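You operate a simulated robot arm through the tools that you are given. There is no shell and no other tool. Be economical: measure what you need, move in short steps, check, and stop when the job is done.

You run a simulated robot arm. Do the job below in one go: nothing can be reset, and whatever is moved stays where it is left.

## Task
Zero the gap gauge on the master cup, then put the cup back.
Fine: seat the cup, arm in, load lever down, zero knob to 0.0; end with the lever up and the arm out.

The check looks at the end state, three seconds after you hand in, the way a careful person would. Anything else that was tipped, shoved, dropped, spilled or broken makes it a failure.

## Robot
A 7-joint arm with a two-finger parallel gripper on a trunk, on a base that drives. Base frame: it is fixed to the floor where the robot stands at the start and does not move with it; the origin is under the middle of the robot, x ahead of it, y to its left, z up; the surface under the hand at the start is at about z = 900. Units: mm, rad, N and s.
With the tool pointing down near the work surface it reaches from about 340 to 740 mm from the robot's upright axis, wherever it stands. Its first joint turns from -2.496 to 2.496 rad. Places, roughly: bearing [500, -1250, 1000]; black button [400, 1200, 900]; cam lever [600, 700, 900]; clamp plate [800, 1800, 1100]; drag lever [600, 900, 1100]; drive head [700, 900, 1100]; end plate [500, -1250, 750]; fill valve [400, 1600, 1000]; green marker [750, -1000, 1000]; height slider [800, 400, 1000]; inner drum [750, 1250, 1000]; left toggle clamp [600, 2000, 1000]; load lever [800, -500, 1200]; orange knob [800, 300, 900]; probe lever [500, 1400, 1000]; red marker [750, -1000, 1000]. Payload 3 kg.
The tool frame sits at the grasp point between the pads (the TCP): z along the fingers, y along the line on which they close. The tips reach 30 mm beyond it. Largest opening 94 mm; finger width 28, thickness 10; the body of the gripper, 50 by 96 mm, starts 55 mm behind the TCP.
Orientation is told as [roll, pitch, yaw] about the base's x, y, z axes, in that order, counted from this pose: with the fingers straight down and closing along the base's y, the tool's x points along the base's -x, its y along +y and its z along -z.

## Interface
- The arm moves only by the tool move_arm. Its arguments are lists of equal length, an entry for each row: "travel": the shift along the tool's x, y, z in units of 20 mm (1.0 is 20 mm), a list of three; "dr": the turn, a rotation vector about the tool's x, y, z in units of 4 degrees (1.0 is 4 degrees), a list of three; "grip": the finger opening in cm, from 0 to 9.4. In form: {"travel": [[tx, ty, tz], ...], "dr": [[wx, wy, wz], ...], "grip": [grip, ...]}. A call has 1 to 8 rows; each row shifts and turns the commanded pose from where the row before left it, along the tool's axes as they then stand. A call with a number of a shift or a turn outside -1 to 1 is refused whole. A row lasts 0.2 s, in which the tool goes at most 50 mm and 0.15 rad; a call with a longer step from one row to the next is refused whole, and so is a gripper value outside its range. A pose out of reach is approached as far as the arm can. The call stops where the force on the tool passes 90 N (or 10 N more than at its start, if that is more) or the arm is blocked; 0.2 s more then pass. The fingers move at their own pace (about 45 mm/s each) and stop on an object; they squeeze with about 31 N. The grip force told is the motor's: it shows also when the fingers shut on nothing. Time passes only in rows, and 0.2 s behind the last, so rows that do not move let the fingers close. It gives the time, the measured TCP pose, the force on the tool (base axes), the opening and the grip force at its end, in the units of the frame above (readings bear some noise), with the torque about the TCP (base axes, N m) and any sound that the robot's microphone picked up.
- Cameras (640 x 400 px; columns grow to the right, rows downward): "scene" is now at [54, 104, 1834.8]; the picture's right is [-0.39, -0.92, 0.00], its down [-0.70, 0.30, -0.65] and it looks along [0.60, -0.25, -0.76] (base axes); focal length 245 px, centre (320, 200). "wrist" rides on the gripper at [76, 14, -102] in the tool frame; the picture's right is [-0.18, 0.98, 0.00], its down [-0.75, -0.14, -0.64] and it looks along [-0.63, -0.12, 0.77] (tool axes); focal length 243 px, centre (320, 200). There is no depth. A picture from a camera that has moved, and an enlarged one, comes with that camera's place and axes in the base frame and with its lens. The place of the scene camera against the robot may be out by one fixed shift of up to 18 mm in any direction.
- get_image(camera): a new picture of that camera. It takes no simulated time.
- raise_lower(by): slides the trunk up (or, below 0, down) by that many mm; the arm and the scene camera ride with it, the base frame stays. It gives what a move gives, with no picture.
- base_move(legs): drives the robot by 1 to 6 legs, each [ahead, left, turn to the left] in mm, mm and rad, along the robot's own axes; the way and the turn of a leg run together, so that a leg with both is an arc; at most 1500 mm and 3.142 rad a leg. The arm and the cameras ride along, it lands a little off, and it stops where it bumps. It gives what a move gives.
- aim_head(pan, tilt): turns the head with the scene camera to pan (to the left, within 2.496 rad either way) and tilt (down, from -0.506 to 1.204), counted from straight ahead of the robot. It gives what a move gives.
- close_up(camera, box): a new picture of the part [left, top, right, bottom] of that camera's present view, enlarged. It takes no simulated time.
- job_done(): hands the job in; it is judged then, once.

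Go step by step. Nothing tells you exact positions but the pictures and the camera data: compare them with the known pose of the tool, close in by small moves and look again before you grip or let go. The budget is 120 turns and 78 pictures, counting those below and the enlarged ones. Unless the task says otherwise, let go and move clear before handing in, and close with one line.

The tools are called after "Request:" as name(argument=value, ...) on one line, values as JSON. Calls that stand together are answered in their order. move_arm: Moves the arm, as the interface text tells. Its arguments: {"type":"object","properties":{"travel":{"type":"array","items":{"type":"array","items":{"type":"number"}}},"dr":{"type":"array","items":{"type":"array","items":{"type":"number"}}},"grip":{"type":"array","items":{"type":"number"}}},"required":["travel","dr","grip"]} The other tools are called the same way: raise_lower (by) slides the trunk up or down; base_move (legs) drives the base; aim_head (pan, tilt) turns the head that bears the scene camera; get_image (camera) takes a picture; close_up (camera, box) takes an enlarged picture of a part of a camera's view; job_done () hands the job in.

At the start:

```text
time_s: 0.0
ee_pos: [552.4, -135.4, 1419.2]
tool_rot: [0.0, 0.003, 0.0]
force: [-1.0, 0.8, -0.4]
wrist_torque: [0.01, 0.0, -0.01]
grip_width: 94.6
finger_force: 0.1
trunk travel left (down, up): [-275.0, 115.0]
robot x, y, heading: [-2.3, 4.6, 0.0]
head pan, tilt: [-0.401, 0.864]
```

scene: 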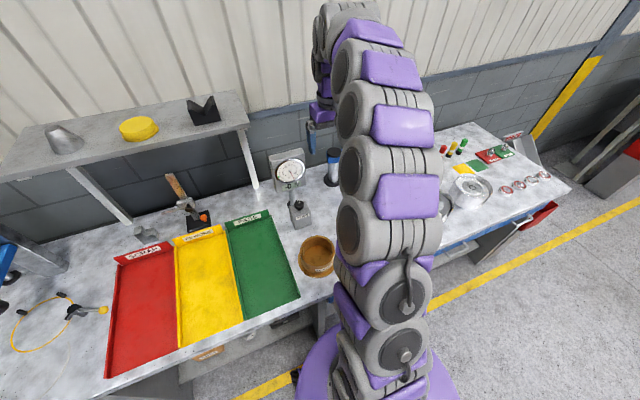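
wrist: 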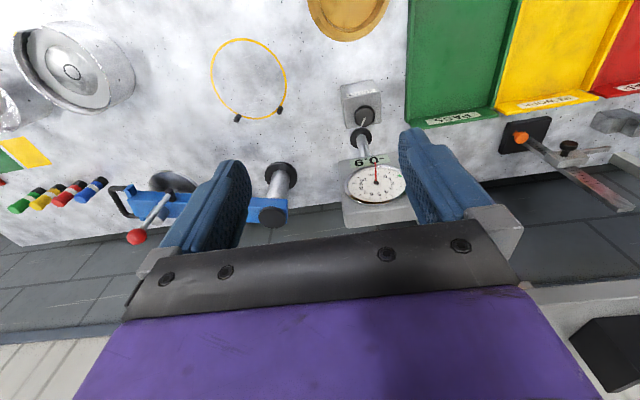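

I see a bench with a dial gauge, a blue device with a red-ball lever, and some trays. I'll take enlarged views to identify the gap gauge, its cup, arm and lever.

Request:
aim_head(pan=-0.75, tilt=0.75)

Request:
close_up(camera="wrist", box=[0, 80, 320, 280])

Request:
get_image(camera="scene")

```text
time_s: 0.8
ee_pos: [550.3, -134.5, 1420.2]
tool_rot: [0.001, 0.001, 0.001]
force: [0.2, -0.5, -0.1]
wrist_torque: [0.01, -0.01, 0.0]
grip_width: 94.0
finger_force: 0.0
trunk travel left (down, up): [-275.0, 115.0]
robot x, y, heading: [-0.9, 0.8, -0.0]
head pan, tilt: [-0.75, 0.75]
```

```text
2.00 times, centred on (160, 180) of wrist
camera zoom: at [475.0, -120.3, 1523.7], right [0.18, 0.98, 0.0], down [0.75, -0.14, 0.64], along [0.63, -0.12, -0.77], focal length 485 px, centre (640, 240)
```

zoom: 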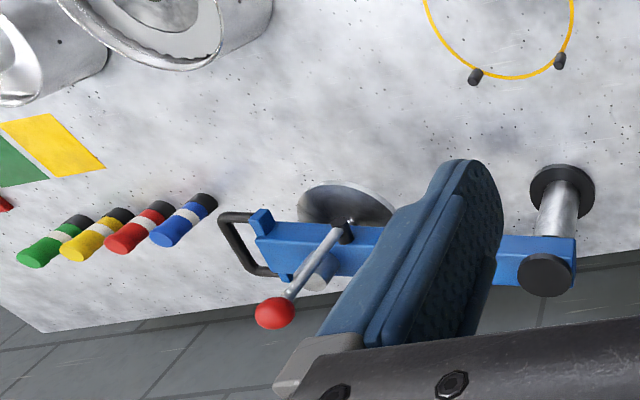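

```text
74 pictures are left
camera scene: at [43.4, 78.2, 1843.9], right [-0.68, -0.73, 0.0], down [-0.5, 0.47, -0.73], along [0.53, -0.5, -0.68], focal length 245 px, centre (320, 200)
```

scene: 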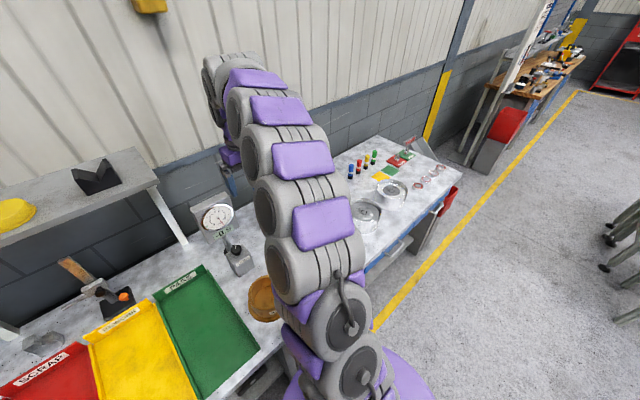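

The gauge is to the robot's right, around y = -500, with the arm in the scene camera's way. I'll drive to the right along the bench and look again.

Request:
base_move(legs=[[0, -450, 0]])

Request:
aim_head(pan=-0.5, tilt=0.75)

Request:
get_image(camera="scene")

Request:
get_image(camera="wrist")

```text
time_s: 3.6
ee_pos: [549.9, -580.5, 1420.2]
tool_rot: [-0.009, -0.002, 0.002]
force: [0.2, 0.3, -0.1]
wrist_torque: [0.01, 0.05, -0.02]
grip_width: 93.8
finger_force: 0.1
trunk travel left (down, up): [-275.0, 115.0]
robot x, y, heading: [0.5, -457.7, 0.003]
head pan, tilt: [-0.75, 0.75]
```

```text
time_s: 4.3
ee_pos: [548.6, -584.6, 1421.7]
tool_rot: [-0.004, -0.001, -0.001]
force: [0.1, -0.5, 0.3]
wrist_torque: [-0.07, 0.03, 0.0]
grip_width: 94.0
finger_force: 0.1
trunk travel left (down, up): [-275.0, 115.0]
robot x, y, heading: [-1.5, -453.4, 0.003]
head pan, tilt: [-0.499, 0.75]
```

```text
73 pictures are left
camera scene: at [55.1, -363.2, 1844.1], right [-0.48, -0.88, 0.0], down [-0.6, 0.33, -0.73], along [0.64, -0.35, -0.68], focal length 245 px, centre (320, 200)
```

scene: 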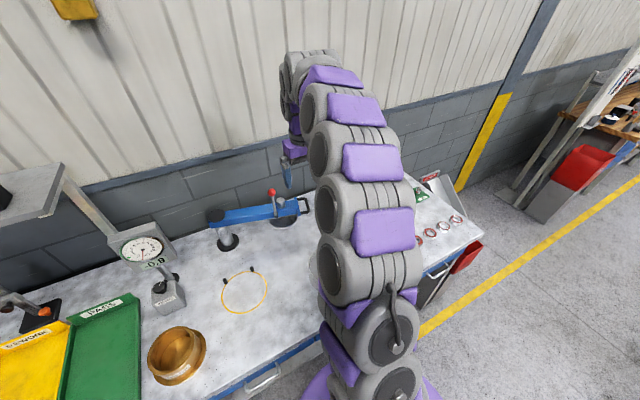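

```text
72 pictures are left
camera wrist: at [472.6, -569.2, 1525.1], right [0.18, 0.98, 0.0], down [0.75, -0.14, 0.64], along [0.63, -0.12, -0.77], focal length 243 px, centre (320, 200)
```

wrist: 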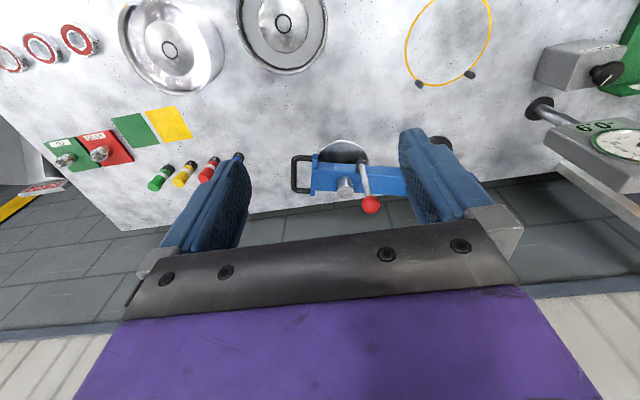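

I see two shiny cups, a brass bowl, a dial instrument and the blue arm. Zooming in for detail.

Request:
close_up(camera="scene", box=[90, 180, 250, 400])

Request:
close_up(camera="scene", box=[190, 170, 330, 260])

Request:
close_up(camera="wrist", box=[0, 0, 340, 210])

Request:
close_up(camera="wrist", box=[520, 20, 640, 200])

```text
1.82 times, centred on (170, 290) of scene
camera zoom: at [55.1, -363.2, 1844.1], right [-0.48, -0.88, 0.0], down [-0.6, 0.33, -0.73], along [0.64, -0.35, -0.68], focal length 445 px, centre (593, 36)
```

zoom: 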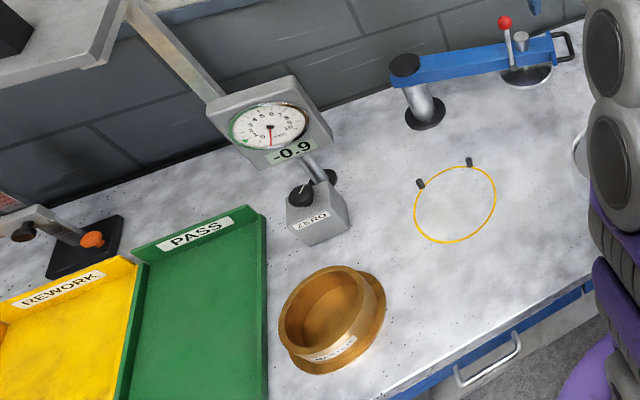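

```text
4.44 times, centred on (260, 215) of scene
camera zoom: at [55.1, -363.2, 1844.1], right [-0.48, -0.88, 0.0], down [-0.6, 0.33, -0.73], along [0.64, -0.35, -0.68], focal length 1087 px, centre (587, 133)
```

zoom: 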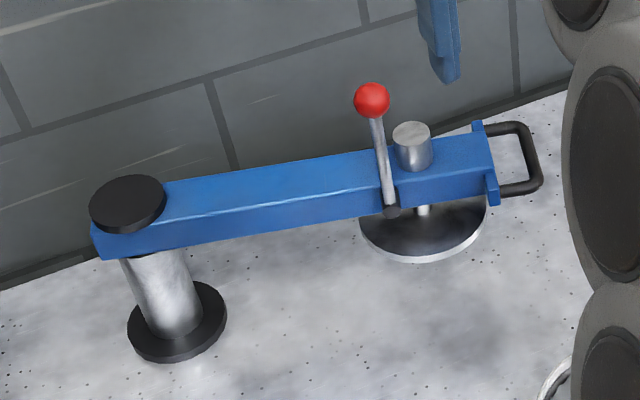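

```text
1.88 times, centred on (170, 105) of wrist
camera zoom: at [472.6, -569.2, 1525.1], right [0.18, 0.98, 0.0], down [0.75, -0.14, 0.64], along [0.63, -0.12, -0.77], focal length 457 px, centre (602, 379)
```

zoom: 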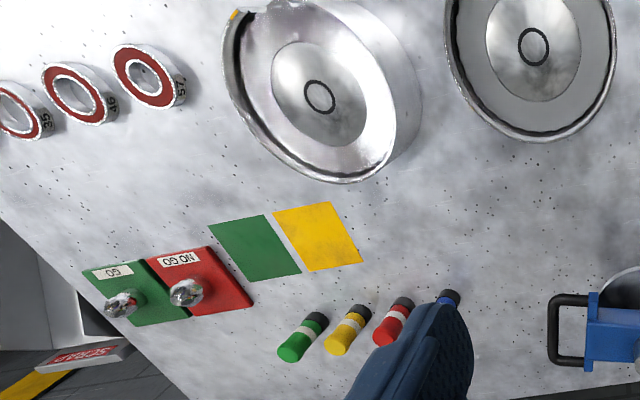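

```text
2.22 times, centred on (580, 110) of wrist
camera zoom: at [472.6, -569.2, 1525.1], right [0.18, 0.98, 0.0], down [0.75, -0.14, 0.64], along [0.63, -0.12, -0.77], focal length 539 px, centre (-258, 400)
```

zoom: 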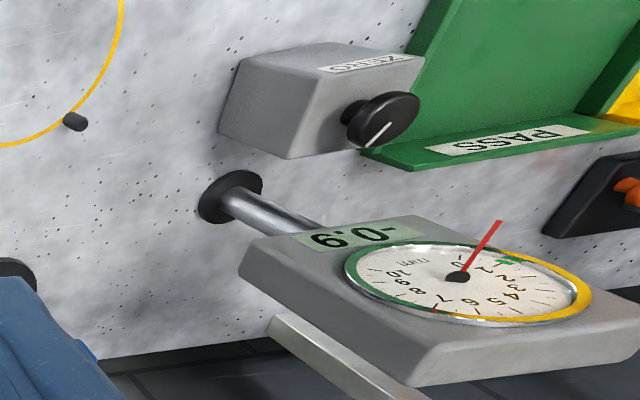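

The brass MASTER cup stands near the bench edge at about [490,-55], the yellow ring with two stops near [596,-314] is its seat, the blue arm pivots at about [866,-316], and the ZERO box shows -0.9. I look closer at the cup and the knob.

Request:
close_up(camera="scene", box=[135, 310, 225, 395])

Request:
close_up(camera="scene", box=[100, 215, 290, 325])

```text
4.71 times, centred on (180, 352) of scene
camera zoom: at [55.1, -363.2, 1844.1], right [-0.48, -0.88, 0.0], down [-0.6, 0.33, -0.73], along [0.64, -0.35, -0.68], focal length 1151 px, centre (979, -518)
```

zoom: 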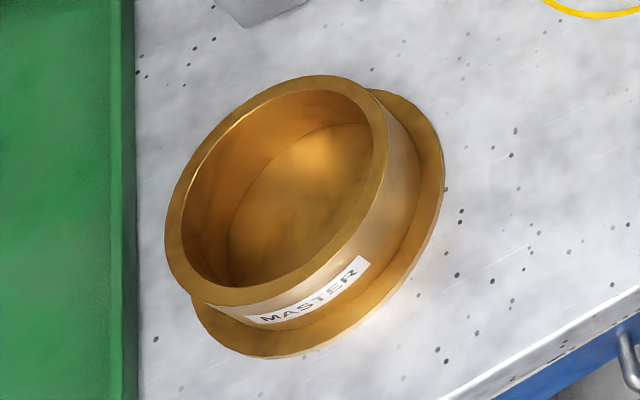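

```text
3.37 times, centred on (195, 270) of scene
camera zoom: at [55.1, -363.2, 1844.1], right [-0.48, -0.88, 0.0], down [-0.6, 0.33, -0.73], along [0.64, -0.35, -0.68], focal length 824 px, centre (741, -36)
```

zoom: 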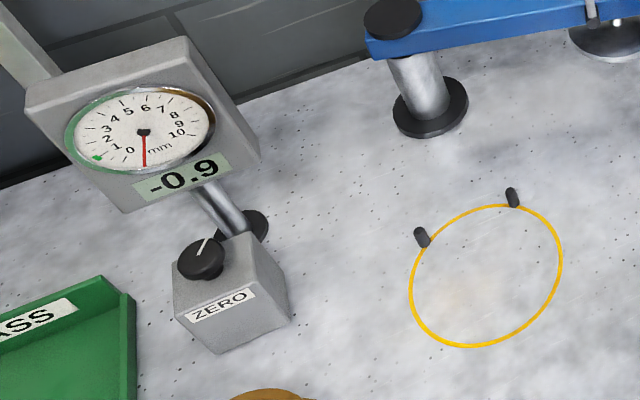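

The cup has a rim, a base flange and sits about 30 mm from the green tray. I drive back left so cup, seat and knob are all reachable, then hover the wrist camera over the cup.

Request:
base_move(legs=[[0, 380, 0]])

Request:
move_arm(travel=[[1, 1, 0.8], [1, 1, 0.8], [1, 1, 0.8], [1, 1, 0.8], [1, 1, 0.8], [1, 1, 0.8], [1, 0.5, 0.8]], dr=[[0, 0, 0], [0, 0, 0], [0, 0, 0], [0, 0, 0], [0, 0, 0], [0, 0, 0], [0, 0, 0]], grip=[9.4, 9.4, 9.4, 9.4, 9.4, 9.4, 9.4])

Request:
get_image(camera="wrist")

```text
time_s: 6.8
ee_pos: [548.1, -213.9, 1421.6]
tool_rot: [0.003, -0.004, 0.001]
force: [-0.8, -0.4, 0.1]
wrist_torque: [0.01, 0.01, -0.01]
grip_width: 93.9
finger_force: 0.0
trunk travel left (down, up): [-275.0, 115.0]
robot x, y, heading: [-1.7, -72.5, 0.002]
head pan, tilt: [-0.499, 0.75]
```

```text
time_s: 8.3
ee_pos: [406.4, -78.5, 1310.1]
tool_rot: [-0.002, -0.006, 0.0]
force: [0.2, 1.1, 0.4]
wrist_torque: [-0.01, -0.02, -0.02]
grip_width: 94.0
finger_force: 0.0
trunk travel left (down, up): [-275.0, 115.0]
robot x, y, heading: [-0.1, -76.7, -0.001]
head pan, tilt: [-0.499, 0.75]
```

```text
65 pictures are left
camera wrist: at [330.4, -63.3, 1412.5], right [0.18, 0.98, 0.0], down [0.75, -0.14, 0.65], along [0.64, -0.12, -0.76], focal length 243 px, centre (320, 200)
```

wrist: 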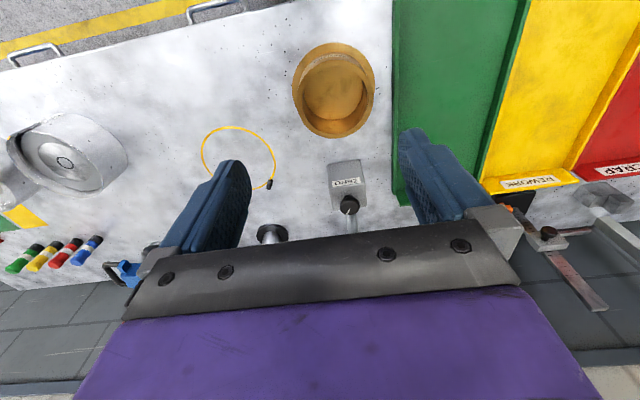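

Cup, ring and ZERO box are all in view. I zoom to measure the cup and the ring.

Request:
close_up(camera="wrist", box=[270, 30, 400, 220])

Request:
close_up(camera="wrist", box=[180, 110, 310, 200])

```text
2.11 times, centred on (335, 125) of wrist
camera zoom: at [330.4, -63.3, 1412.5], right [0.18, 0.98, 0.0], down [0.75, -0.14, 0.65], along [0.64, -0.12, -0.76], focal length 511 px, centre (288, 358)
```

zoom: 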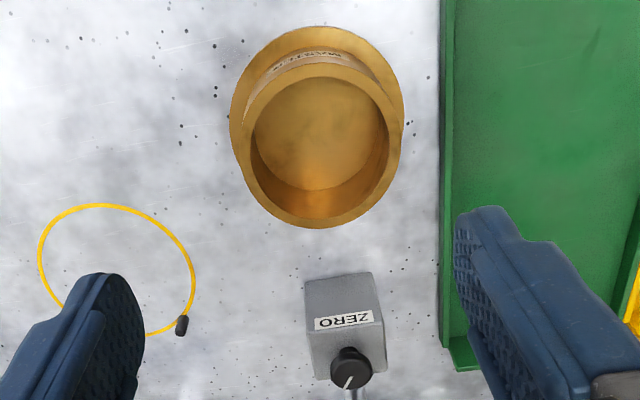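

```text
4.44 times, centred on (245, 155) of wrist
camera zoom: at [330.4, -63.3, 1412.5], right [0.18, 0.98, 0.0], down [0.75, -0.14, 0.65], along [0.64, -0.12, -0.76], focal length 1078 px, centre (653, 400)
```

zoom: 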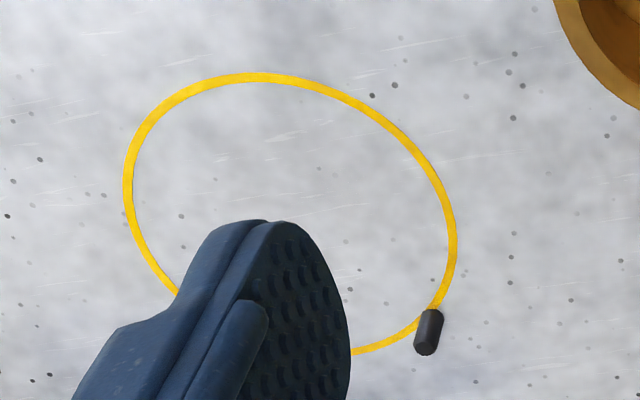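

The cup centre reads about [478,-63] with rim Ø≈130 at z≈970, and the ring centre about [599,-307]. I go down above the cup's right (-y) wall.

Request:
move_arm(travel=[[-0.45, -0.28, 1], [-0.45, -0.28, 1], [-0.45, -0.28, 1], [-0.45, -0.28, 1], [-0.45, -0.28, 1], [-0.45, -0.28, 1], [-0.45, -0.28, 1], [-0.45, -0.28, 1]], dr=[[0, 0, 0], [0, 0, 0], [0, 0, 0], [0, 0, 0], [0, 0, 0], [0, 0, 0], [0, 0, 0], [0, 0, 0]], grip=[9.4, 9.4, 9.4, 9.4, 9.4, 9.4, 9.4, 9.4])

Request:
move_arm(travel=[[0, 0, 1], [0, 0, 1], [0, 0, 1], [0, 0, 1], [0, 0, 1]], dr=[[0, 0, 0], [0, 0, 0], [0, 0, 0], [0, 0, 0], [0, 0, 0]], grip=[9.4, 9.4, 9.4, 9.4, 9.4])

Request:
get_image(camera="wrist")

```text
time_s: 10.2
ee_pos: [480.6, -120.3, 1148.4]
tool_rot: [-0.006, -0.003, 0.003]
force: [0.9, -0.6, -0.3]
wrist_torque: [-0.01, 0.03, 0.0]
grip_width: 94.0
finger_force: 0.1
trunk travel left (down, up): [-275.0, 115.0]
robot x, y, heading: [-0.0, -79.0, 0.003]
head pan, tilt: [-0.499, 0.75]
```

```text
time_s: 11.3
ee_pos: [482.1, -118.3, 1049.0]
tool_rot: [-0.008, -0.005, 0.002]
force: [0.1, -0.1, -0.6]
wrist_torque: [0.01, -0.01, 0.02]
grip_width: 94.0
finger_force: 0.1
trunk travel left (down, up): [-275.0, 115.0]
robot x, y, heading: [2.1, -72.6, 0.001]
head pan, tilt: [-0.499, 0.75]
```

```text
62 pictures are left
camera wrist: at [405.2, -102.4, 1152.9], right [0.18, 0.98, -0.01], down [0.75, -0.13, 0.65], along [0.63, -0.12, -0.76], focal length 243 px, centre (320, 200)
```

wrist: 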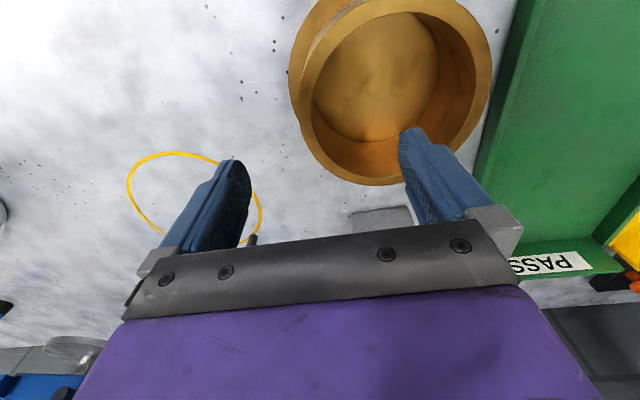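

Cup confirmed at about [482,-62]; the hand is over its right wall. I descend and close on the wall.

Request:
move_arm(travel=[[0, -0.1, 1], [0, 0, 1], [0, 0, 1], [0, 0, 1], [0, 0, 0.5], [0, 0, 0]], dr=[[0, 0, 0], [0, 0, 0], [0, 0, 0], [0, 0, 0], [0, 0, 0], [0, 0, 0]], grip=[9.4, 9.4, 9.4, 9.4, 9.4, 9.4])

Request:
close_up(camera="wrist", box=[120, 0, 520, 250])

```text
time_s: 12.8
ee_pos: [481.5, -119.4, 961.1]
tool_rot: [-0.006, -0.004, 0.002]
force: [0.5, 0.2, -0.3]
wrist_torque: [0.03, -0.01, -0.03]
grip_width: 94.1
finger_force: 0.0
trunk travel left (down, up): [-275.0, 115.0]
robot x, y, heading: [1.3, -73.1, -0.001]
head pan, tilt: [-0.499, 0.75]
```

```text
1.60 times, centred on (320, 125) of wrist
camera zoom: at [404.9, -104.5, 1063.4], right [0.18, 0.98, -0.01], down [0.75, -0.14, 0.65], along [0.63, -0.12, -0.76], focal length 388 px, centre (320, 320)
```

zoom: 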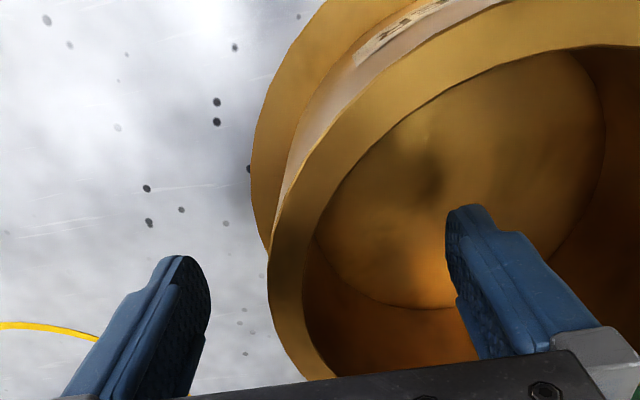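

The fingers straddle the wall. I close on it.

Request:
move_arm(travel=[[0, 0, 0], [0, 0, 0], [0, 0, 0], [0, 0, 0], [0, 0, 0], [0, 0, 0], [0, 0, 0]], dr=[[0, 0, 0], [0, 0, 0], [0, 0, 0], [0, 0, 0], [0, 0, 0], [0, 0, 0], [0, 0, 0]], grip=[3, 3, 3, 0, 0, 0, 0])

Request:
close_up(camera="wrist", box=[120, 0, 520, 250])

```text
time_s: 14.3
ee_pos: [481.0, -120.8, 959.2]
tool_rot: [-0.008, -0.004, -0.001]
force: [-0.9, -2.8, 2.9]
wrist_torque: [0.18, 0.08, 0.05]
grip_width: 17.2
finger_force: 31.1
trunk travel left (down, up): [-275.0, 115.0]
robot x, y, heading: [-0.3, -77.7, -0.003]
head pan, tilt: [-0.499, 0.75]
```

```text
1.60 times, centred on (320, 125) of wrist
camera zoom: at [404.8, -105.6, 1063.5], right [0.18, 0.98, -0.01], down [0.75, -0.14, 0.65], along [0.63, -0.12, -0.76], focal length 388 px, centre (320, 320)
```

zoom: 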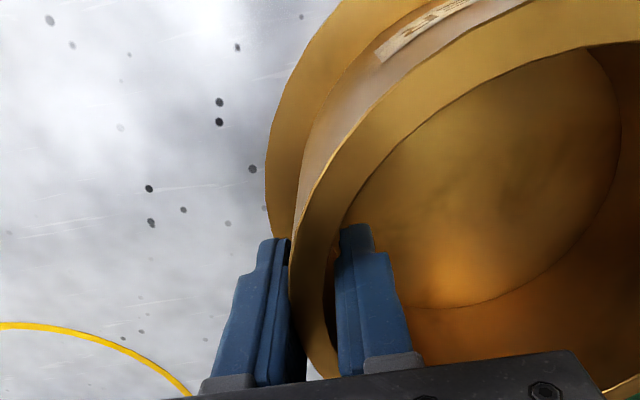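

Gripped (about 17 mm wall); the cup slid about 8 mm toward +y while closing, so I'll put it back with the hand near y = -128. I lift gently.

Request:
move_arm(travel=[[0, 0, -0.25], [0, 0, -0.5], [0, 0, -0.75], [0, 0, -1], [0, 0, -1], [0, 0, 0]], dr=[[0, 0, 0], [0, 0, 0], [0, 0, 0], [0, 0, 0], [0, 0, 0], [0, 0, 0]], grip=[0, 0, 0, 0, 0, 0])

Request:
get_image(camera="wrist")

```text
time_s: 15.8
ee_pos: [482.4, -118.9, 1030.5]
tool_rot: [-0.008, -0.002, 0.001]
force: [0.6, 0.6, -14.1]
wrist_torque: [-0.8, -0.03, 0.02]
grip_width: 17.9
finger_force: 30.8
trunk travel left (down, up): [-275.0, 115.0]
robot x, y, heading: [-1.3, -76.9, 0.004]
head pan, tilt: [-0.499, 0.75]
```

```text
59 pictures are left
camera wrist: at [405.6, -103.9, 1133.3], right [0.18, 0.98, -0.01], down [0.75, -0.14, 0.64], along [0.63, -0.12, -0.76], focal length 243 px, centre (320, 200)
```

wrist: 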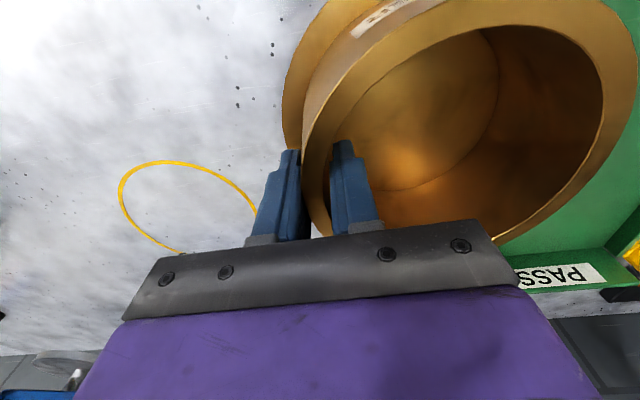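

Lifted: about 1.4 kg with its centre ~57 mm from the grip. I carry it over to the ring, stopping a little short (-x) of the pins.

Request:
move_arm(travel=[[-0.2, -0.5, 0], [-0.4, -1, 0], [-0.4, -1, 0], [-0.4, -1, 0], [-0.4, -1, 0], [-0.4, -1, 0], [-0.4, -1, 0], [-0.4, -1, 0]], dr=[[0, 0, 0], [0, 0, 0], [0, 0, 0], [0, 0, 0], [0, 0, 0], [0, 0, 0], [0, 0, 0], [0, 0, 0]], grip=[0, 0, 0, 0, 0, 0, 0, 0])

Request:
move_arm(travel=[[-0.4, -1, 0], [-0.4, -1, 0], [-0.4, -1, 0], [-0.4, -1, 0], [-0.4, -0.5, 0], [0, 0, 0]], dr=[[0, 0, 0], [0, 0, 0], [0, 0, 0], [0, 0, 0], [0, 0, 0], [0, 0, 0]], grip=[0, 0, 0, 0, 0, 0])

Request:
get_image(camera="wrist")

Request:
get_image(camera="scene")

```text
time_s: 17.6
ee_pos: [541.7, -271.1, 1030.5]
tool_rot: [-0.006, -0.003, 0.002]
force: [-0.3, 0.1, -12.7]
wrist_torque: [-0.78, 0.0, 0.0]
grip_width: 17.7
finger_force: 31.0
trunk travel left (down, up): [-275.0, 115.0]
robot x, y, heading: [-2.0, -72.1, 0.004]
head pan, tilt: [-0.499, 0.75]
```

```text
time_s: 18.9
ee_pos: [580.4, -359.9, 1031.1]
tool_rot: [-0.004, -0.002, 0.001]
force: [-0.1, -0.2, -12.8]
wrist_torque: [-0.73, -0.02, 0.0]
grip_width: 18.0
finger_force: 31.1
trunk travel left (down, up): [-275.0, 115.0]
robot x, y, heading: [5.6, -71.7, 0.0]
head pan, tilt: [-0.499, 0.75]
```

```text
58 pictures are left
camera wrist: at [505.0, -345.0, 1134.5], right [0.18, 0.98, 0.0], down [0.75, -0.14, 0.64], along [0.63, -0.12, -0.76], focal length 243 px, centre (320, 200)
```

wrist: 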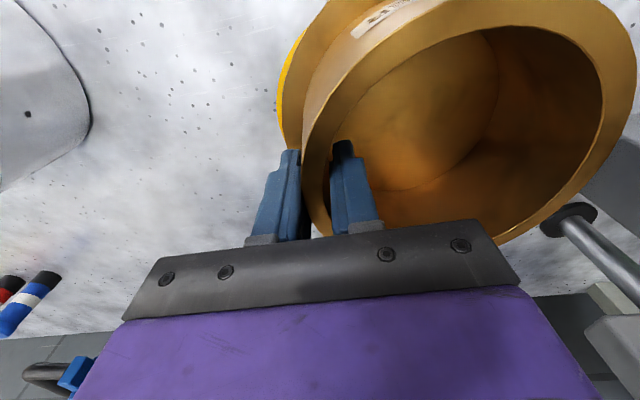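

```text
57 pictures are left
camera scene: at [58.4, 16.2, 1843.9], right [-0.48, -0.88, 0.0], down [-0.6, 0.33, -0.73], along [0.64, -0.35, -0.69], focal length 245 px, centre (320, 200)
```

scene: 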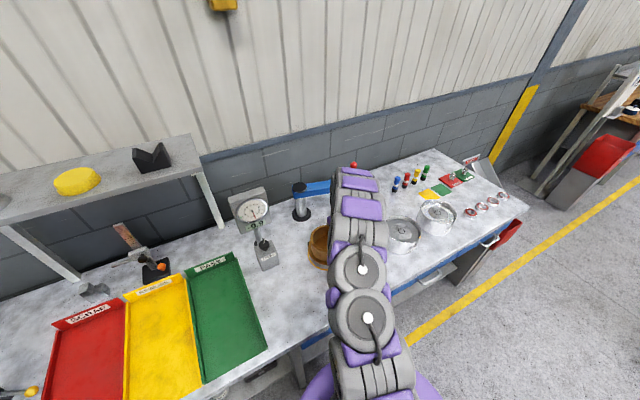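

The cup is nearly over the ring, just short of the pins. I lower it onto the bench with y set to centre.

Request:
move_arm(travel=[[-0.1, -0.2, 0.8], [0, 0, 0.8], [0, 0, 0.8], [0, 0, 0.5], [0, 0, 0.25], [0, 0, 0.15], [0, 0, 0.1], [0, 0, 0]], dr=[[0, 0, 0], [0, 0, 0], [0, 0, 0], [0, 0, 0], [0, 0, 0], [0, 0, 0], [0, 0, 0], [0, 0, 0]], grip=[0, 0, 0, 0, 0, 0, 0, 0])

Request:
get_image(camera="wrist")

```text
time_s: 20.8
ee_pos: [583.5, -364.1, 964.1]
tool_rot: [-0.005, -0.004, 0.004]
force: [-0.8, -1.1, -9.1]
wrist_torque: [-0.33, -0.08, 0.08]
grip_width: 17.1
finger_force: 30.8
trunk travel left (down, up): [-275.0, 115.0]
robot x, y, heading: [-3.8, -74.3, 0.001]
head pan, tilt: [-0.499, 0.75]
```

```text
56 pictures are left
camera wrist: at [507.6, -349.4, 1066.5], right [0.18, 0.98, 0.0], down [0.75, -0.14, 0.65], along [0.63, -0.12, -0.76], focal length 243 px, centre (320, 200)
```

wrist: 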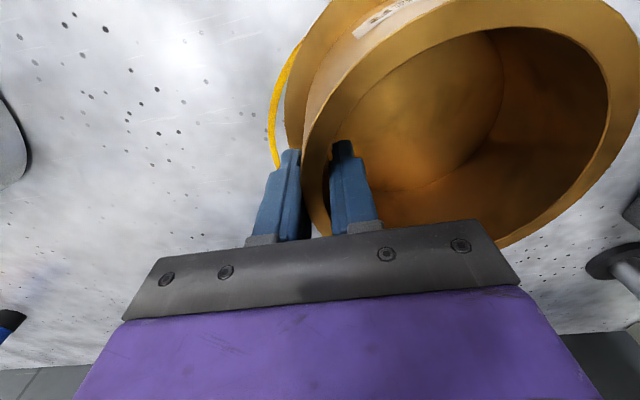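

Touching at one edge; a few more mm down, then I release, and rise to look.

Request:
move_arm(travel=[[0, 0, 0.1], [0, 0, 0.1], [0, 0, 0]], dr=[[0, 0, 0], [0, 0, 0], [0, 0, 0]], grip=[0, 0, 0])

Request:
move_arm(travel=[[0, 0, 0], [0, 0, 0], [0, 0, 0], [0, 0, 0], [0, 0, 0]], dr=[[0, 0, 0], [0, 0, 0], [0, 0, 0], [0, 0, 0], [0, 0, 0]], grip=[2.5, 4, 6, 6, 6])

Request:
move_arm(travel=[[0, 0, -1], [0, 0, -1], [0, 0, -1], [0, 0, -1], [0.5, 0, -1], [1, 0, -1], [1, 0, -1], [1, 0, -1]], dr=[[0, 0, 0], [0, 0, 0], [0, 0, 0], [0, 0, 0], [0, 0, 0], [0, 0, 0], [0, 0, 0], [0, 0, 0]], grip=[6, 6, 6, 6, 6, 6, 6, 6])

Request:
get_image(camera="wrist")

```text
time_s: 21.6
ee_pos: [583.1, -364.9, 960.9]
tool_rot: [-0.007, -0.006, 0.001]
force: [-2.9, -4.5, 8.1]
wrist_torque: [0.16, -0.34, 0.05]
grip_width: 17.0
finger_force: 31.3
trunk travel left (down, up): [-275.0, 115.0]
robot x, y, heading: [1.7, -75.2, -0.001]
head pan, tilt: [-0.499, 0.75]
```

```text
time_s: 22.8
ee_pos: [583.9, -363.8, 960.0]
tool_rot: [-0.006, -0.004, 0.002]
force: [1.9, -0.5, -0.5]
wrist_torque: [-0.03, 0.02, 0.02]
grip_width: 60.2
finger_force: 0.1
trunk travel left (down, up): [-275.0, 115.0]
robot x, y, heading: [-4.5, -75.1, -0.002]
head pan, tilt: [-0.499, 0.75]
```

```text
time_s: 24.6
ee_pos: [513.3, -363.5, 1120.5]
tool_rot: [-0.005, -0.005, 0.001]
force: [-0.4, 0.5, -0.5]
wrist_torque: [0.01, 0.01, -0.01]
grip_width: 60.2
finger_force: 0.1
trunk travel left (down, up): [-275.0, 115.0]
robot x, y, heading: [-4.0, -73.7, 0.003]
head pan, tilt: [-0.499, 0.75]
```

```text
55 pictures are left
camera wrist: at [435.9, -348.5, 1223.1], right [0.18, 0.98, -0.01], down [0.75, -0.14, 0.65], along [0.63, -0.12, -0.76], focal length 243 px, centre (320, 200)
```

wrist: 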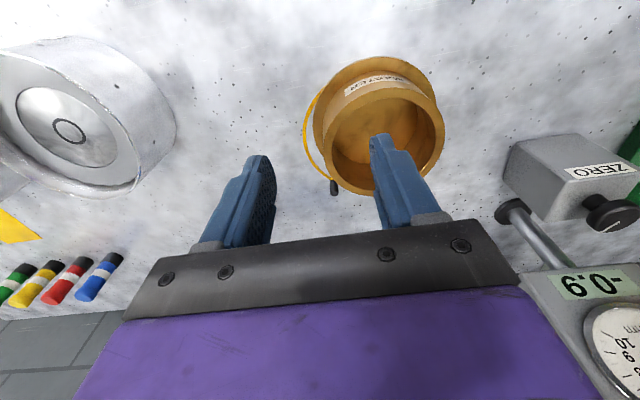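

The cup appears a bit toward +y and -x of the ring. I zoom to measure.

Request:
close_up(camera="wrist", box=[280, 40, 470, 210])

```text
2.35 times, centred on (375, 125) of wrist
camera zoom: at [435.9, -348.5, 1223.1], right [0.18, 0.98, -0.01], down [0.75, -0.14, 0.65], along [0.63, -0.12, -0.76], focal length 571 px, centre (191, 376)
```

zoom: 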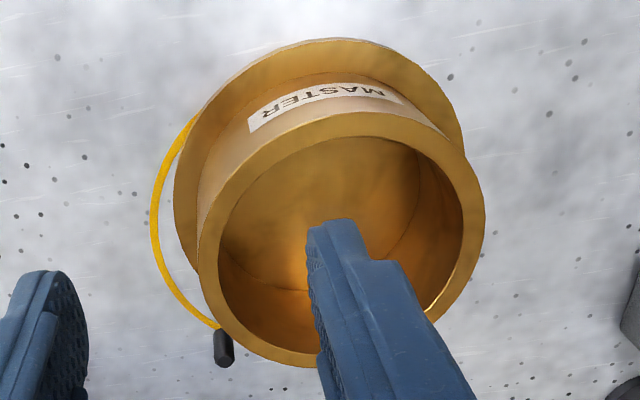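

Measured: ring centre ≈ [602,-312], cup ≈ [583,-304]; it needs about -8 mm in y and +18 mm in x. I regrip, shift it and slide it gently to the pins.

Request:
move_arm(travel=[[-1, 0, 1], [-1, 0, 1], [-1, 0, 1], [-0.5, 0, 1], [0, 0, 1], [0, 0, 1], [0, 0, 1], [0, 0, 1]], dr=[[0, 0, 0], [0, 0, 0], [0, 0, 0], [0, 0, 0], [0, 0, 0], [0, 0, 0], [0, 0, 0], [0, 0, 0]], grip=[6, 6, 6, 6, 6, 6, 6, 6])

Request:
move_arm(travel=[[0, 0, 0], [0, 0, 0], [0, 0, 0], [0, 0, 0], [0, 0, 0], [0, 0, 0]], dr=[[0, 0, 0], [0, 0, 0], [0, 0, 0], [0, 0, 0], [0, 0, 0], [0, 0, 0]], grip=[3, 2, 0, 0, 0, 0])

Request:
move_arm(travel=[[0, 0, -0.2], [0, -0.2, 0], [-0.2, -0.2, 0], [-0.3, 0, 0], [0, 0, 0.1], [0, 0, 0.1], [0, 0, 0]], dr=[[0, 0, 0], [0, 0, 0], [0, 0, 0], [0, 0, 0], [0, 0, 0], [0, 0, 0], [0, 0, 0]], grip=[0, 0, 0, 0, 0, 0, 0])

```text
time_s: 26.4
ee_pos: [582.1, -363.4, 960.3]
tool_rot: [-0.005, -0.004, 0.003]
force: [-0.5, -0.2, 0.3]
wrist_torque: [-0.02, -0.01, -0.01]
grip_width: 60.2
finger_force: 0.0
trunk travel left (down, up): [-275.0, 115.0]
robot x, y, heading: [-1.6, -76.8, -0.0]
head pan, tilt: [-0.499, 0.75]
```

```text
time_s: 27.8
ee_pos: [583.4, -365.4, 958.5]
tool_rot: [-0.003, -0.003, 0.001]
force: [-0.1, -1.3, 1.6]
wrist_torque: [0.18, -0.03, 0.05]
grip_width: 17.1
finger_force: 30.6
trunk travel left (down, up): [-275.0, 115.0]
robot x, y, heading: [1.2, -75.5, 0.001]
head pan, tilt: [-0.499, 0.75]
```

```text
time_s: 29.4
ee_pos: [594.0, -373.6, 960.7]
tool_rot: [-0.007, -0.006, 0.002]
force: [-1.6, -4.2, -2.4]
wrist_torque: [0.17, -0.61, -0.11]
grip_width: 16.9
finger_force: 30.5
trunk travel left (down, up): [-275.0, 115.0]
robot x, y, heading: [0.0, -76.8, 0.001]
head pan, tilt: [-0.499, 0.75]
```

Now I slide it toward the pins in millimetre steps, watching force.

Request:
move_arm(travel=[[-0.1, 0, 0], [-0.1, 0, 0], [0, 0, 0]], dr=[[0, 0, 0], [0, 0, 0], [0, 0, 0]], grip=[0, 0, 0])

Request:
move_arm(travel=[[-0.1, 0, 0], [0, 0, 0]], dr=[[0, 0, 0], [0, 0, 0]], grip=[0, 0])

Request:
move_arm(travel=[[-0.1, 0, 0], [0, 0, 0]], dr=[[0, 0, 0], [0, 0, 0]], grip=[0, 0])

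```text
time_s: 30.1
ee_pos: [595.9, -371.9, 960.1]
tool_rot: [-0.005, -0.003, 0.002]
force: [-5.4, -1.8, 3.2]
wrist_torque: [0.26, 0.17, 0.15]
grip_width: 17.3
finger_force: 30.9
trunk travel left (down, up): [-275.0, 115.0]
robot x, y, heading: [-1.7, -73.4, 0.0]
head pan, tilt: [-0.499, 0.75]
```

```text
time_s: 30.8
ee_pos: [597.6, -372.2, 960.2]
tool_rot: [-0.006, -0.003, 0.0]
force: [-6.1, 0.0, 5.4]
wrist_torque: [0.24, 0.42, 0.33]
grip_width: 17.1
finger_force: 31.1
trunk travel left (down, up): [-275.0, 115.0]
robot x, y, heading: [1.0, -74.7, 0.001]
head pan, tilt: [-0.499, 0.75]
```

```text
time_s: 31.4
ee_pos: [600.1, -372.8, 960.6]
tool_rot: [-0.006, -0.004, 0.002]
force: [-6.4, 0.2, 5.1]
wrist_torque: [0.19, -0.11, 0.34]
grip_width: 17.4
finger_force: 30.9
trunk travel left (down, up): [-275.0, 115.0]
robot x, y, heading: [3.1, -75.7, -0.005]
head pan, tilt: [-0.499, 0.75]
```

Request:
move_arm(travel=[[-0.1, 0, 0], [0, 0, 0]], dr=[[0, 0, 0], [0, 0, 0]], grip=[0, 0])

Request:
move_arm(travel=[[-0.1, 0, 0], [0, 0, 0]], dr=[[0, 0, 0], [0, 0, 0]], grip=[0, 0])

Request:
get_image(camera="wrist")

```text
time_s: 31.9
ee_pos: [602.1, -373.6, 960.6]
tool_rot: [-0.006, -0.004, 0.001]
force: [-10.2, -3.2, 3.0]
wrist_torque: [0.17, 0.17, 0.68]
grip_width: 17.5
finger_force: 31.0
trunk travel left (down, up): [-275.0, 115.0]
robot x, y, heading: [0.9, -70.9, -0.0]
head pan, tilt: [-0.499, 0.75]
```

```text
time_s: 32.5
ee_pos: [603.6, -375.2, 960.2]
tool_rot: [-0.005, -0.006, 0.0]
force: [-13.8, -11.1, 1.9]
wrist_torque: [0.16, 0.2, 0.69]
grip_width: 17.7
finger_force: 30.7
trunk travel left (down, up): [-275.0, 115.0]
robot x, y, heading: [2.5, -75.9, 0.001]
head pan, tilt: [-0.499, 0.75]
```

```text
53 pictures are left
camera wrist: at [528.0, -359.4, 1063.2], right [0.18, 0.98, 0.0], down [0.75, -0.14, 0.65], along [0.63, -0.12, -0.76], focal length 243 px, centre (320, 200)
```

wrist: 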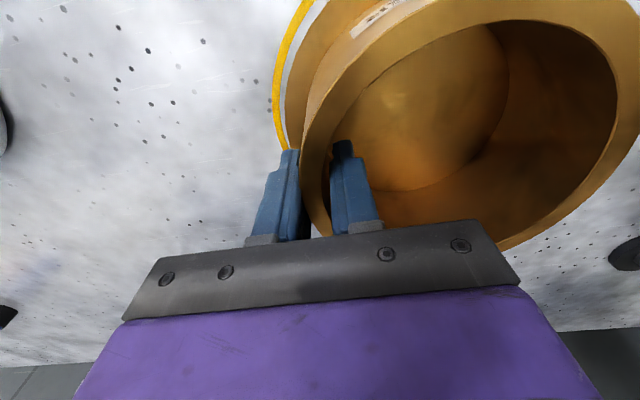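

It touched the left pin. I release, rise and look at the seating.

Request:
move_arm(travel=[[0, -0.05, 0], [0, 0, 0], [0, 0, 0], [0, 0, 0], [0, 0, 0], [0, 0, -1], [0, 0, -1], [0, 0, -1]], dr=[[0, 0, 0], [0, 0, 0], [0, 0, 0], [0, 0, 0], [0, 0, 0], [0, 0, 0], [0, 0, 0], [0, 0, 0]], grip=[0, 2.5, 4, 6, 6, 6, 6, 6])

Request:
move_arm(travel=[[0, 0, -1], [1, 0, -1], [1, 0, -1], [1, 0, -1], [1, 0, -1], [1, 0, 0], [1, 0, 0]], dr=[[0, 0, 0], [0, 0, 0], [0, 0, 0], [0, 0, 0], [0, 0, 0], [0, 0, 0], [0, 0, 0]], grip=[6, 6, 6, 4, 2, 0, 0])

Request:
close_up(camera="wrist", box=[280, 40, 480, 220])

```text
time_s: 34.4
ee_pos: [605.3, -373.9, 1020.8]
tool_rot: [-0.004, -0.006, 0.002]
force: [-0.1, -0.1, 0.2]
wrist_torque: [-0.02, -0.02, 0.05]
grip_width: 60.0
finger_force: 0.1
trunk travel left (down, up): [-275.0, 115.0]
robot x, y, heading: [1.6, -72.5, -0.003]
head pan, tilt: [-0.499, 0.75]
```

```text
time_s: 36.0
ee_pos: [484.2, -373.6, 1120.6]
tool_rot: [-0.007, -0.006, 0.002]
force: [0.4, 0.6, 0.7]
wrist_torque: [0.0, -0.04, -0.01]
grip_width: 0.0
finger_force: 22.1
trunk travel left (down, up): [-275.0, 115.0]
robot x, y, heading: [-0.7, -77.1, 0.0]
head pan, tilt: [-0.499, 0.75]
```

```text
2.22 times, centred on (380, 130) of wrist
camera zoom: at [407.8, -358.1, 1223.9], right [0.18, 0.98, -0.01], down [0.75, -0.14, 0.65], along [0.64, -0.12, -0.76], focal length 539 px, centre (187, 356)
```

zoom: 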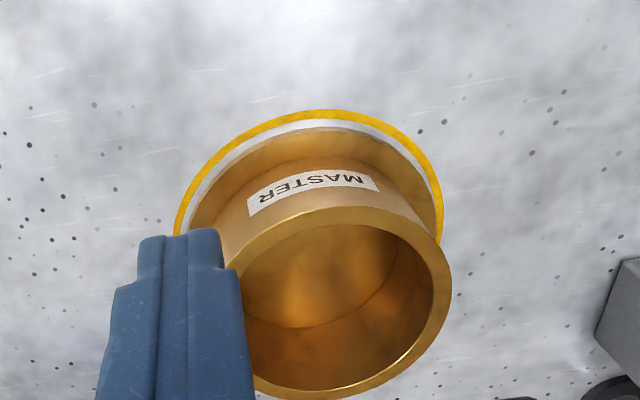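

The cup looks concentric with the ring. I press it lightly from the front with closed fingers so it rests on both pins.

Request:
move_arm(travel=[[0, 0.76, 1], [0, 0.76, 1], [0, 0.76, 1], [0, 0.77, 1], [0, 0, 1], [0, 0, 1], [0, 0, 1], [0, 0, 1]], dr=[[0, 0, 0], [0, 0, 0], [0, 0, 0], [0, 0, 0], [0, 0, 0], [0, 0, 0], [0, 0, 0], [0, 0, 0]], grip=[0, 0, 0, 0, 0, 0, 0, 0])

Request:
move_arm(travel=[[-0.5, 0, 0.5], [-0.5, 0, 0], [-0.3, 0, 0], [-0.2, 0, 0], [-0.1, 0, 0], [-0.1, 0, 0], [0, 0, 0]], dr=[[0, 0, 0], [0, 0, 0], [0, 0, 0], [0, 0, 0], [0, 0, 0], [0, 0, 0], [0, 0, 0]], grip=[0, 0, 0, 0, 0, 0, 0])

```text
time_s: 37.8
ee_pos: [486.2, -312.6, 960.0]
tool_rot: [-0.007, -0.004, 0.0]
force: [0.3, 0.4, 0.2]
wrist_torque: [-0.01, 0.02, 0.01]
grip_width: 0.2
finger_force: 31.2
trunk travel left (down, up): [-275.0, 115.0]
robot x, y, heading: [-0.2, -73.1, 0.002]
head pan, tilt: [-0.499, 0.75]
```

```text
time_s: 39.4
ee_pos: [519.2, -312.4, 949.0]
tool_rot: [-0.006, -0.001, 0.001]
force: [-9.9, -0.2, 0.1]
wrist_torque: [0.03, 0.05, -0.05]
grip_width: 0.1
finger_force: 30.8
trunk travel left (down, up): [-275.0, 115.0]
robot x, y, heading: [-4.5, -75.1, -0.002]
head pan, tilt: [-0.499, 0.75]
```

Request:
move_arm(travel=[[-0.1, 0, 0], [0, 0, 0]], dr=[[0, 0, 0], [0, 0, 0]], grip=[0, 0])

Request:
close_up(camera="scene", box=[220, 150, 400, 280])

```text
time_s: 40.0
ee_pos: [520.1, -315.0, 949.5]
tool_rot: [-0.003, -0.003, 0.0]
force: [-19.5, -8.3, -1.7]
wrist_torque: [-0.05, 0.03, -0.22]
grip_width: 0.1
finger_force: 30.8
trunk travel left (down, up): [-275.0, 115.0]
robot x, y, heading: [3.3, -71.6, 0.002]
head pan, tilt: [-0.499, 0.75]
```

```text
3.08 times, centred on (310, 215) of scene
camera zoom: at [51.7, 13.9, 1844.3], right [-0.48, -0.88, 0.0], down [-0.6, 0.33, -0.73], along [0.64, -0.35, -0.68], focal length 753 px, centre (351, 154)
```

zoom: 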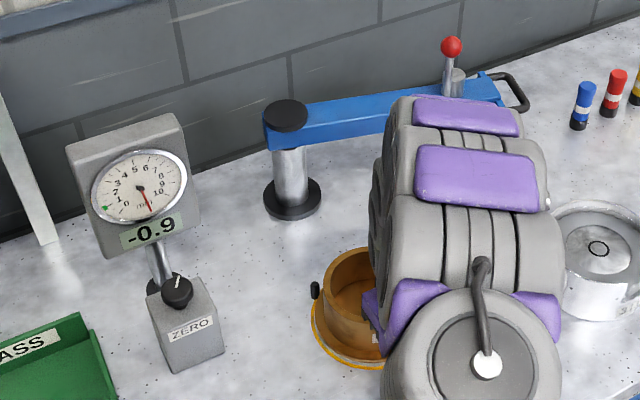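

The push is firm against the left pin. I back off and rise to view the right pin.

Request:
move_arm(travel=[[0.5, 0, 0], [1, 0, 0], [0, -0.8, -1], [0, -0.8, -1], [0, -0.8, -1], [0, -0.8, -1], [0, -0.8, -1], [0, -0.8, -1]], dr=[[0, 0, 0], [0, 0, 0], [0, 0, 0], [0, 0, 0], [0, 0, 0], [0, 0, 0], [0, 0, 0], [0, 0, 0]], grip=[0, 0, 0, 0, 0, 0, 0, 0])

Request:
move_arm(travel=[[0, -1, -1], [0, -1, -1], [0, -1, -1], [0, -1, -1], [0, 0, -1], [0, 0, -1]], dr=[[0, 0, 0], [0, 0, 0], [0, 0, 0], [0, 0, 0], [0, 0, 0], [0, 0, 0]], grip=[0, 0, 0, 0, 0, 0])

Request:
get_image(camera="wrist")

```text
time_s: 41.8
ee_pos: [491.3, -408.9, 1070.2]
tool_rot: [-0.005, -0.003, 0.002]
force: [-0.2, 0.2, 0.9]
wrist_torque: [-0.01, -0.03, -0.04]
grip_width: 0.1
finger_force: 31.0
trunk travel left (down, up): [-275.0, 115.0]
robot x, y, heading: [1.8, -73.7, -0.0]
head pan, tilt: [-0.499, 0.75]
```

```text
time_s: 43.1
ee_pos: [490.5, -486.7, 1190.4]
tool_rot: [-0.006, -0.005, 0.002]
force: [0.2, 0.1, 0.0]
wrist_torque: [-0.02, 0.03, -0.03]
grip_width: 0.1
finger_force: 31.2
trunk travel left (down, up): [-275.0, 115.0]
robot x, y, heading: [-2.3, -76.1, 0.001]
head pan, tilt: [-0.499, 0.75]
```

```text
50 pictures are left
camera wrist: at [414.4, -471.8, 1293.9], right [0.18, 0.98, -0.01], down [0.75, -0.14, 0.65], along [0.63, -0.12, -0.76], focal length 243 px, centre (320, 200)
```

wrist: 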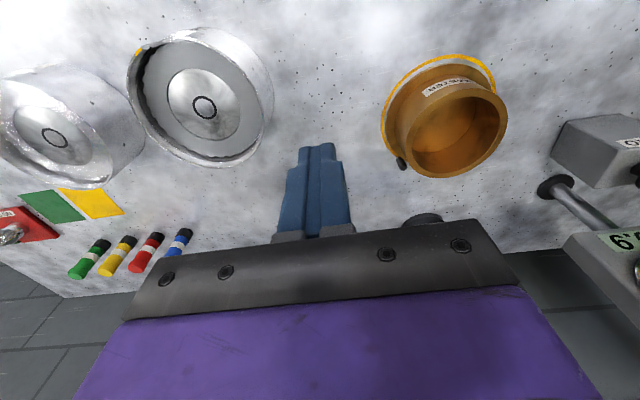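

Request:
close_up(camera="wrist", box=[365, 90, 465, 190])

Request:
close_up(camera="scene", box=[220, 150, 400, 280])

```text
4.00 times, centred on (415, 140) of wrist
camera zoom: at [414.4, -471.8, 1293.9], right [0.18, 0.98, -0.01], down [0.75, -0.14, 0.65], along [0.63, -0.12, -0.76], focal length 970 px, centre (-60, 440)
```

zoom: 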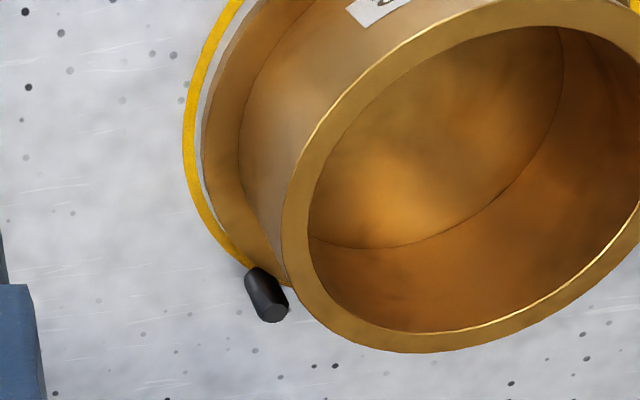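

```text
3.08 times, centred on (310, 215) of scene
camera zoom: at [54.7, 16.6, 1844.1], right [-0.48, -0.88, 0.0], down [-0.6, 0.33, -0.73], along [0.64, -0.35, -0.68], focal length 753 px, centre (351, 154)
```

zoom: 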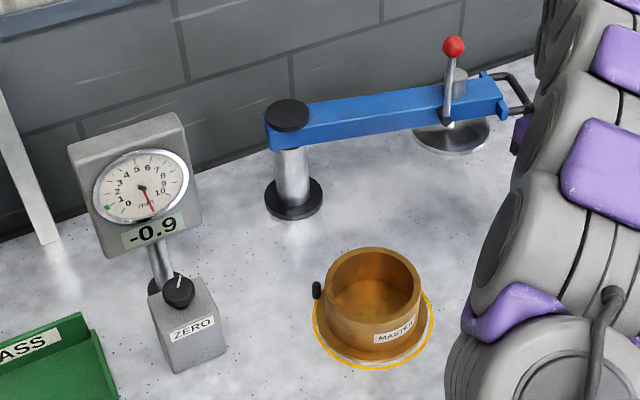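

Both pins touch the flange: the cup is seated. Next is swinging the blue arm in by its handle; I bring the hand back in front of the trunk, then drive right.

Request:
move_arm(travel=[[0, 1, 0], [0, 1, 0], [0, 1, 0], [0, 1, 0], [0, 1, 0], [0, 1, 0], [0, 1, 0], [0, 1, 0]], dr=[[0, 0, 0], [0, 0, 0], [0, 0, 0], [0, 0, 0], [0, 0, 0], [0, 0, 0], [0, 0, 0], [0, 0, 0]], grip=[0, 0, 0, 0, 0, 0, 0, 0])

Request:
move_arm(travel=[[0, 1, 0], [0, 1, 0], [0, 1, 0], [0, 1, 0], [0, 1, 0], [0, 1, 0], [0, 1, 0], [0, 1, 0]], dr=[[0, 0, 0], [0, 0, 0], [0, 0, 0], [0, 0, 0], [0, 0, 0], [0, 0, 0], [0, 0, 0], [0, 0, 0]], grip=[0, 0, 0, 0, 0, 0, 0, 0])

Request:
base_move(legs=[[0, -500, 0]])

Request:
aim_head(pan=-0.1, tilt=0.75)

Request:
get_image(camera="wrist")

Request:
get_image(camera="scene")

```text
time_s: 45.0
ee_pos: [489.9, -325.1, 1188.6]
tool_rot: [-0.008, -0.003, 0.002]
force: [0.1, 0.1, -0.7]
wrist_torque: [0.02, 0.0, 0.02]
grip_width: 0.0
finger_force: 30.7
trunk travel left (down, up): [-275.0, 115.0]
robot x, y, heading: [4.7, -75.3, 0.002]
head pan, tilt: [-0.499, 0.75]
```

```text
time_s: 46.8
ee_pos: [489.1, -164.6, 1189.8]
tool_rot: [-0.007, -0.005, 0.003]
force: [0.3, 0.0, 0.1]
wrist_torque: [0.02, 0.01, 0.01]
grip_width: 0.0
finger_force: 31.0
trunk travel left (down, up): [-275.0, 115.0]
robot x, y, heading: [-1.5, -72.6, -0.002]
head pan, tilt: [-0.499, 0.75]
```

```text
time_s: 49.7
ee_pos: [491.1, -650.8, 1189.7]
tool_rot: [-0.017, -0.004, 0.005]
force: [-0.4, 0.1, -0.7]
wrist_torque: [0.02, 0.01, -0.03]
grip_width: 0.0
finger_force: 30.9
trunk travel left (down, up): [-275.0, 115.0]
robot x, y, heading: [-0.3, -576.3, 0.003]
head pan, tilt: [-0.499, 0.75]
```

```text
time_s: 50.6
ee_pos: [491.8, -653.9, 1191.2]
tool_rot: [-0.014, -0.003, 0.008]
force: [0.8, -0.2, -0.3]
wrist_torque: [-0.07, 0.01, -0.01]
grip_width: 0.0
finger_force: 31.0
trunk travel left (down, up): [-275.0, 115.0]
robot x, y, heading: [4.6, -569.8, 0.001]
head pan, tilt: [-0.099, 0.75]
```

```text
47 pictures are left
camera wrist: at [413.4, -638.7, 1293.0], right [0.18, 0.98, -0.01], down [0.75, -0.13, 0.65], along [0.64, -0.12, -0.76], focal length 243 px, centre (320, 200)
```

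wrist: 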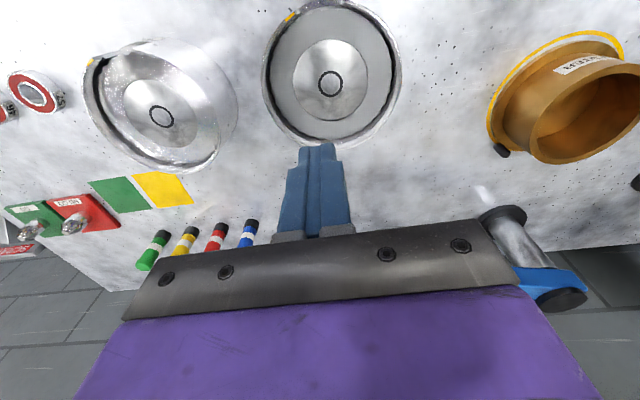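

```text
46 pictures are left
camera scene: at [65.3, -432.8, 1842.9], right [-0.1, -1.0, 0.01], down [-0.68, 0.06, -0.73], along [0.73, -0.07, -0.68], focal length 245 px, centre (320, 200)
```

scene: 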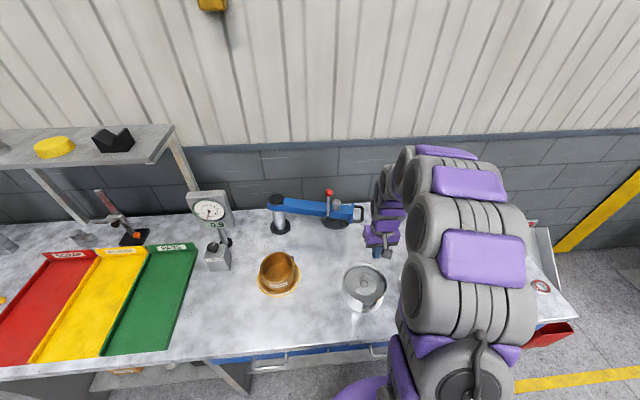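

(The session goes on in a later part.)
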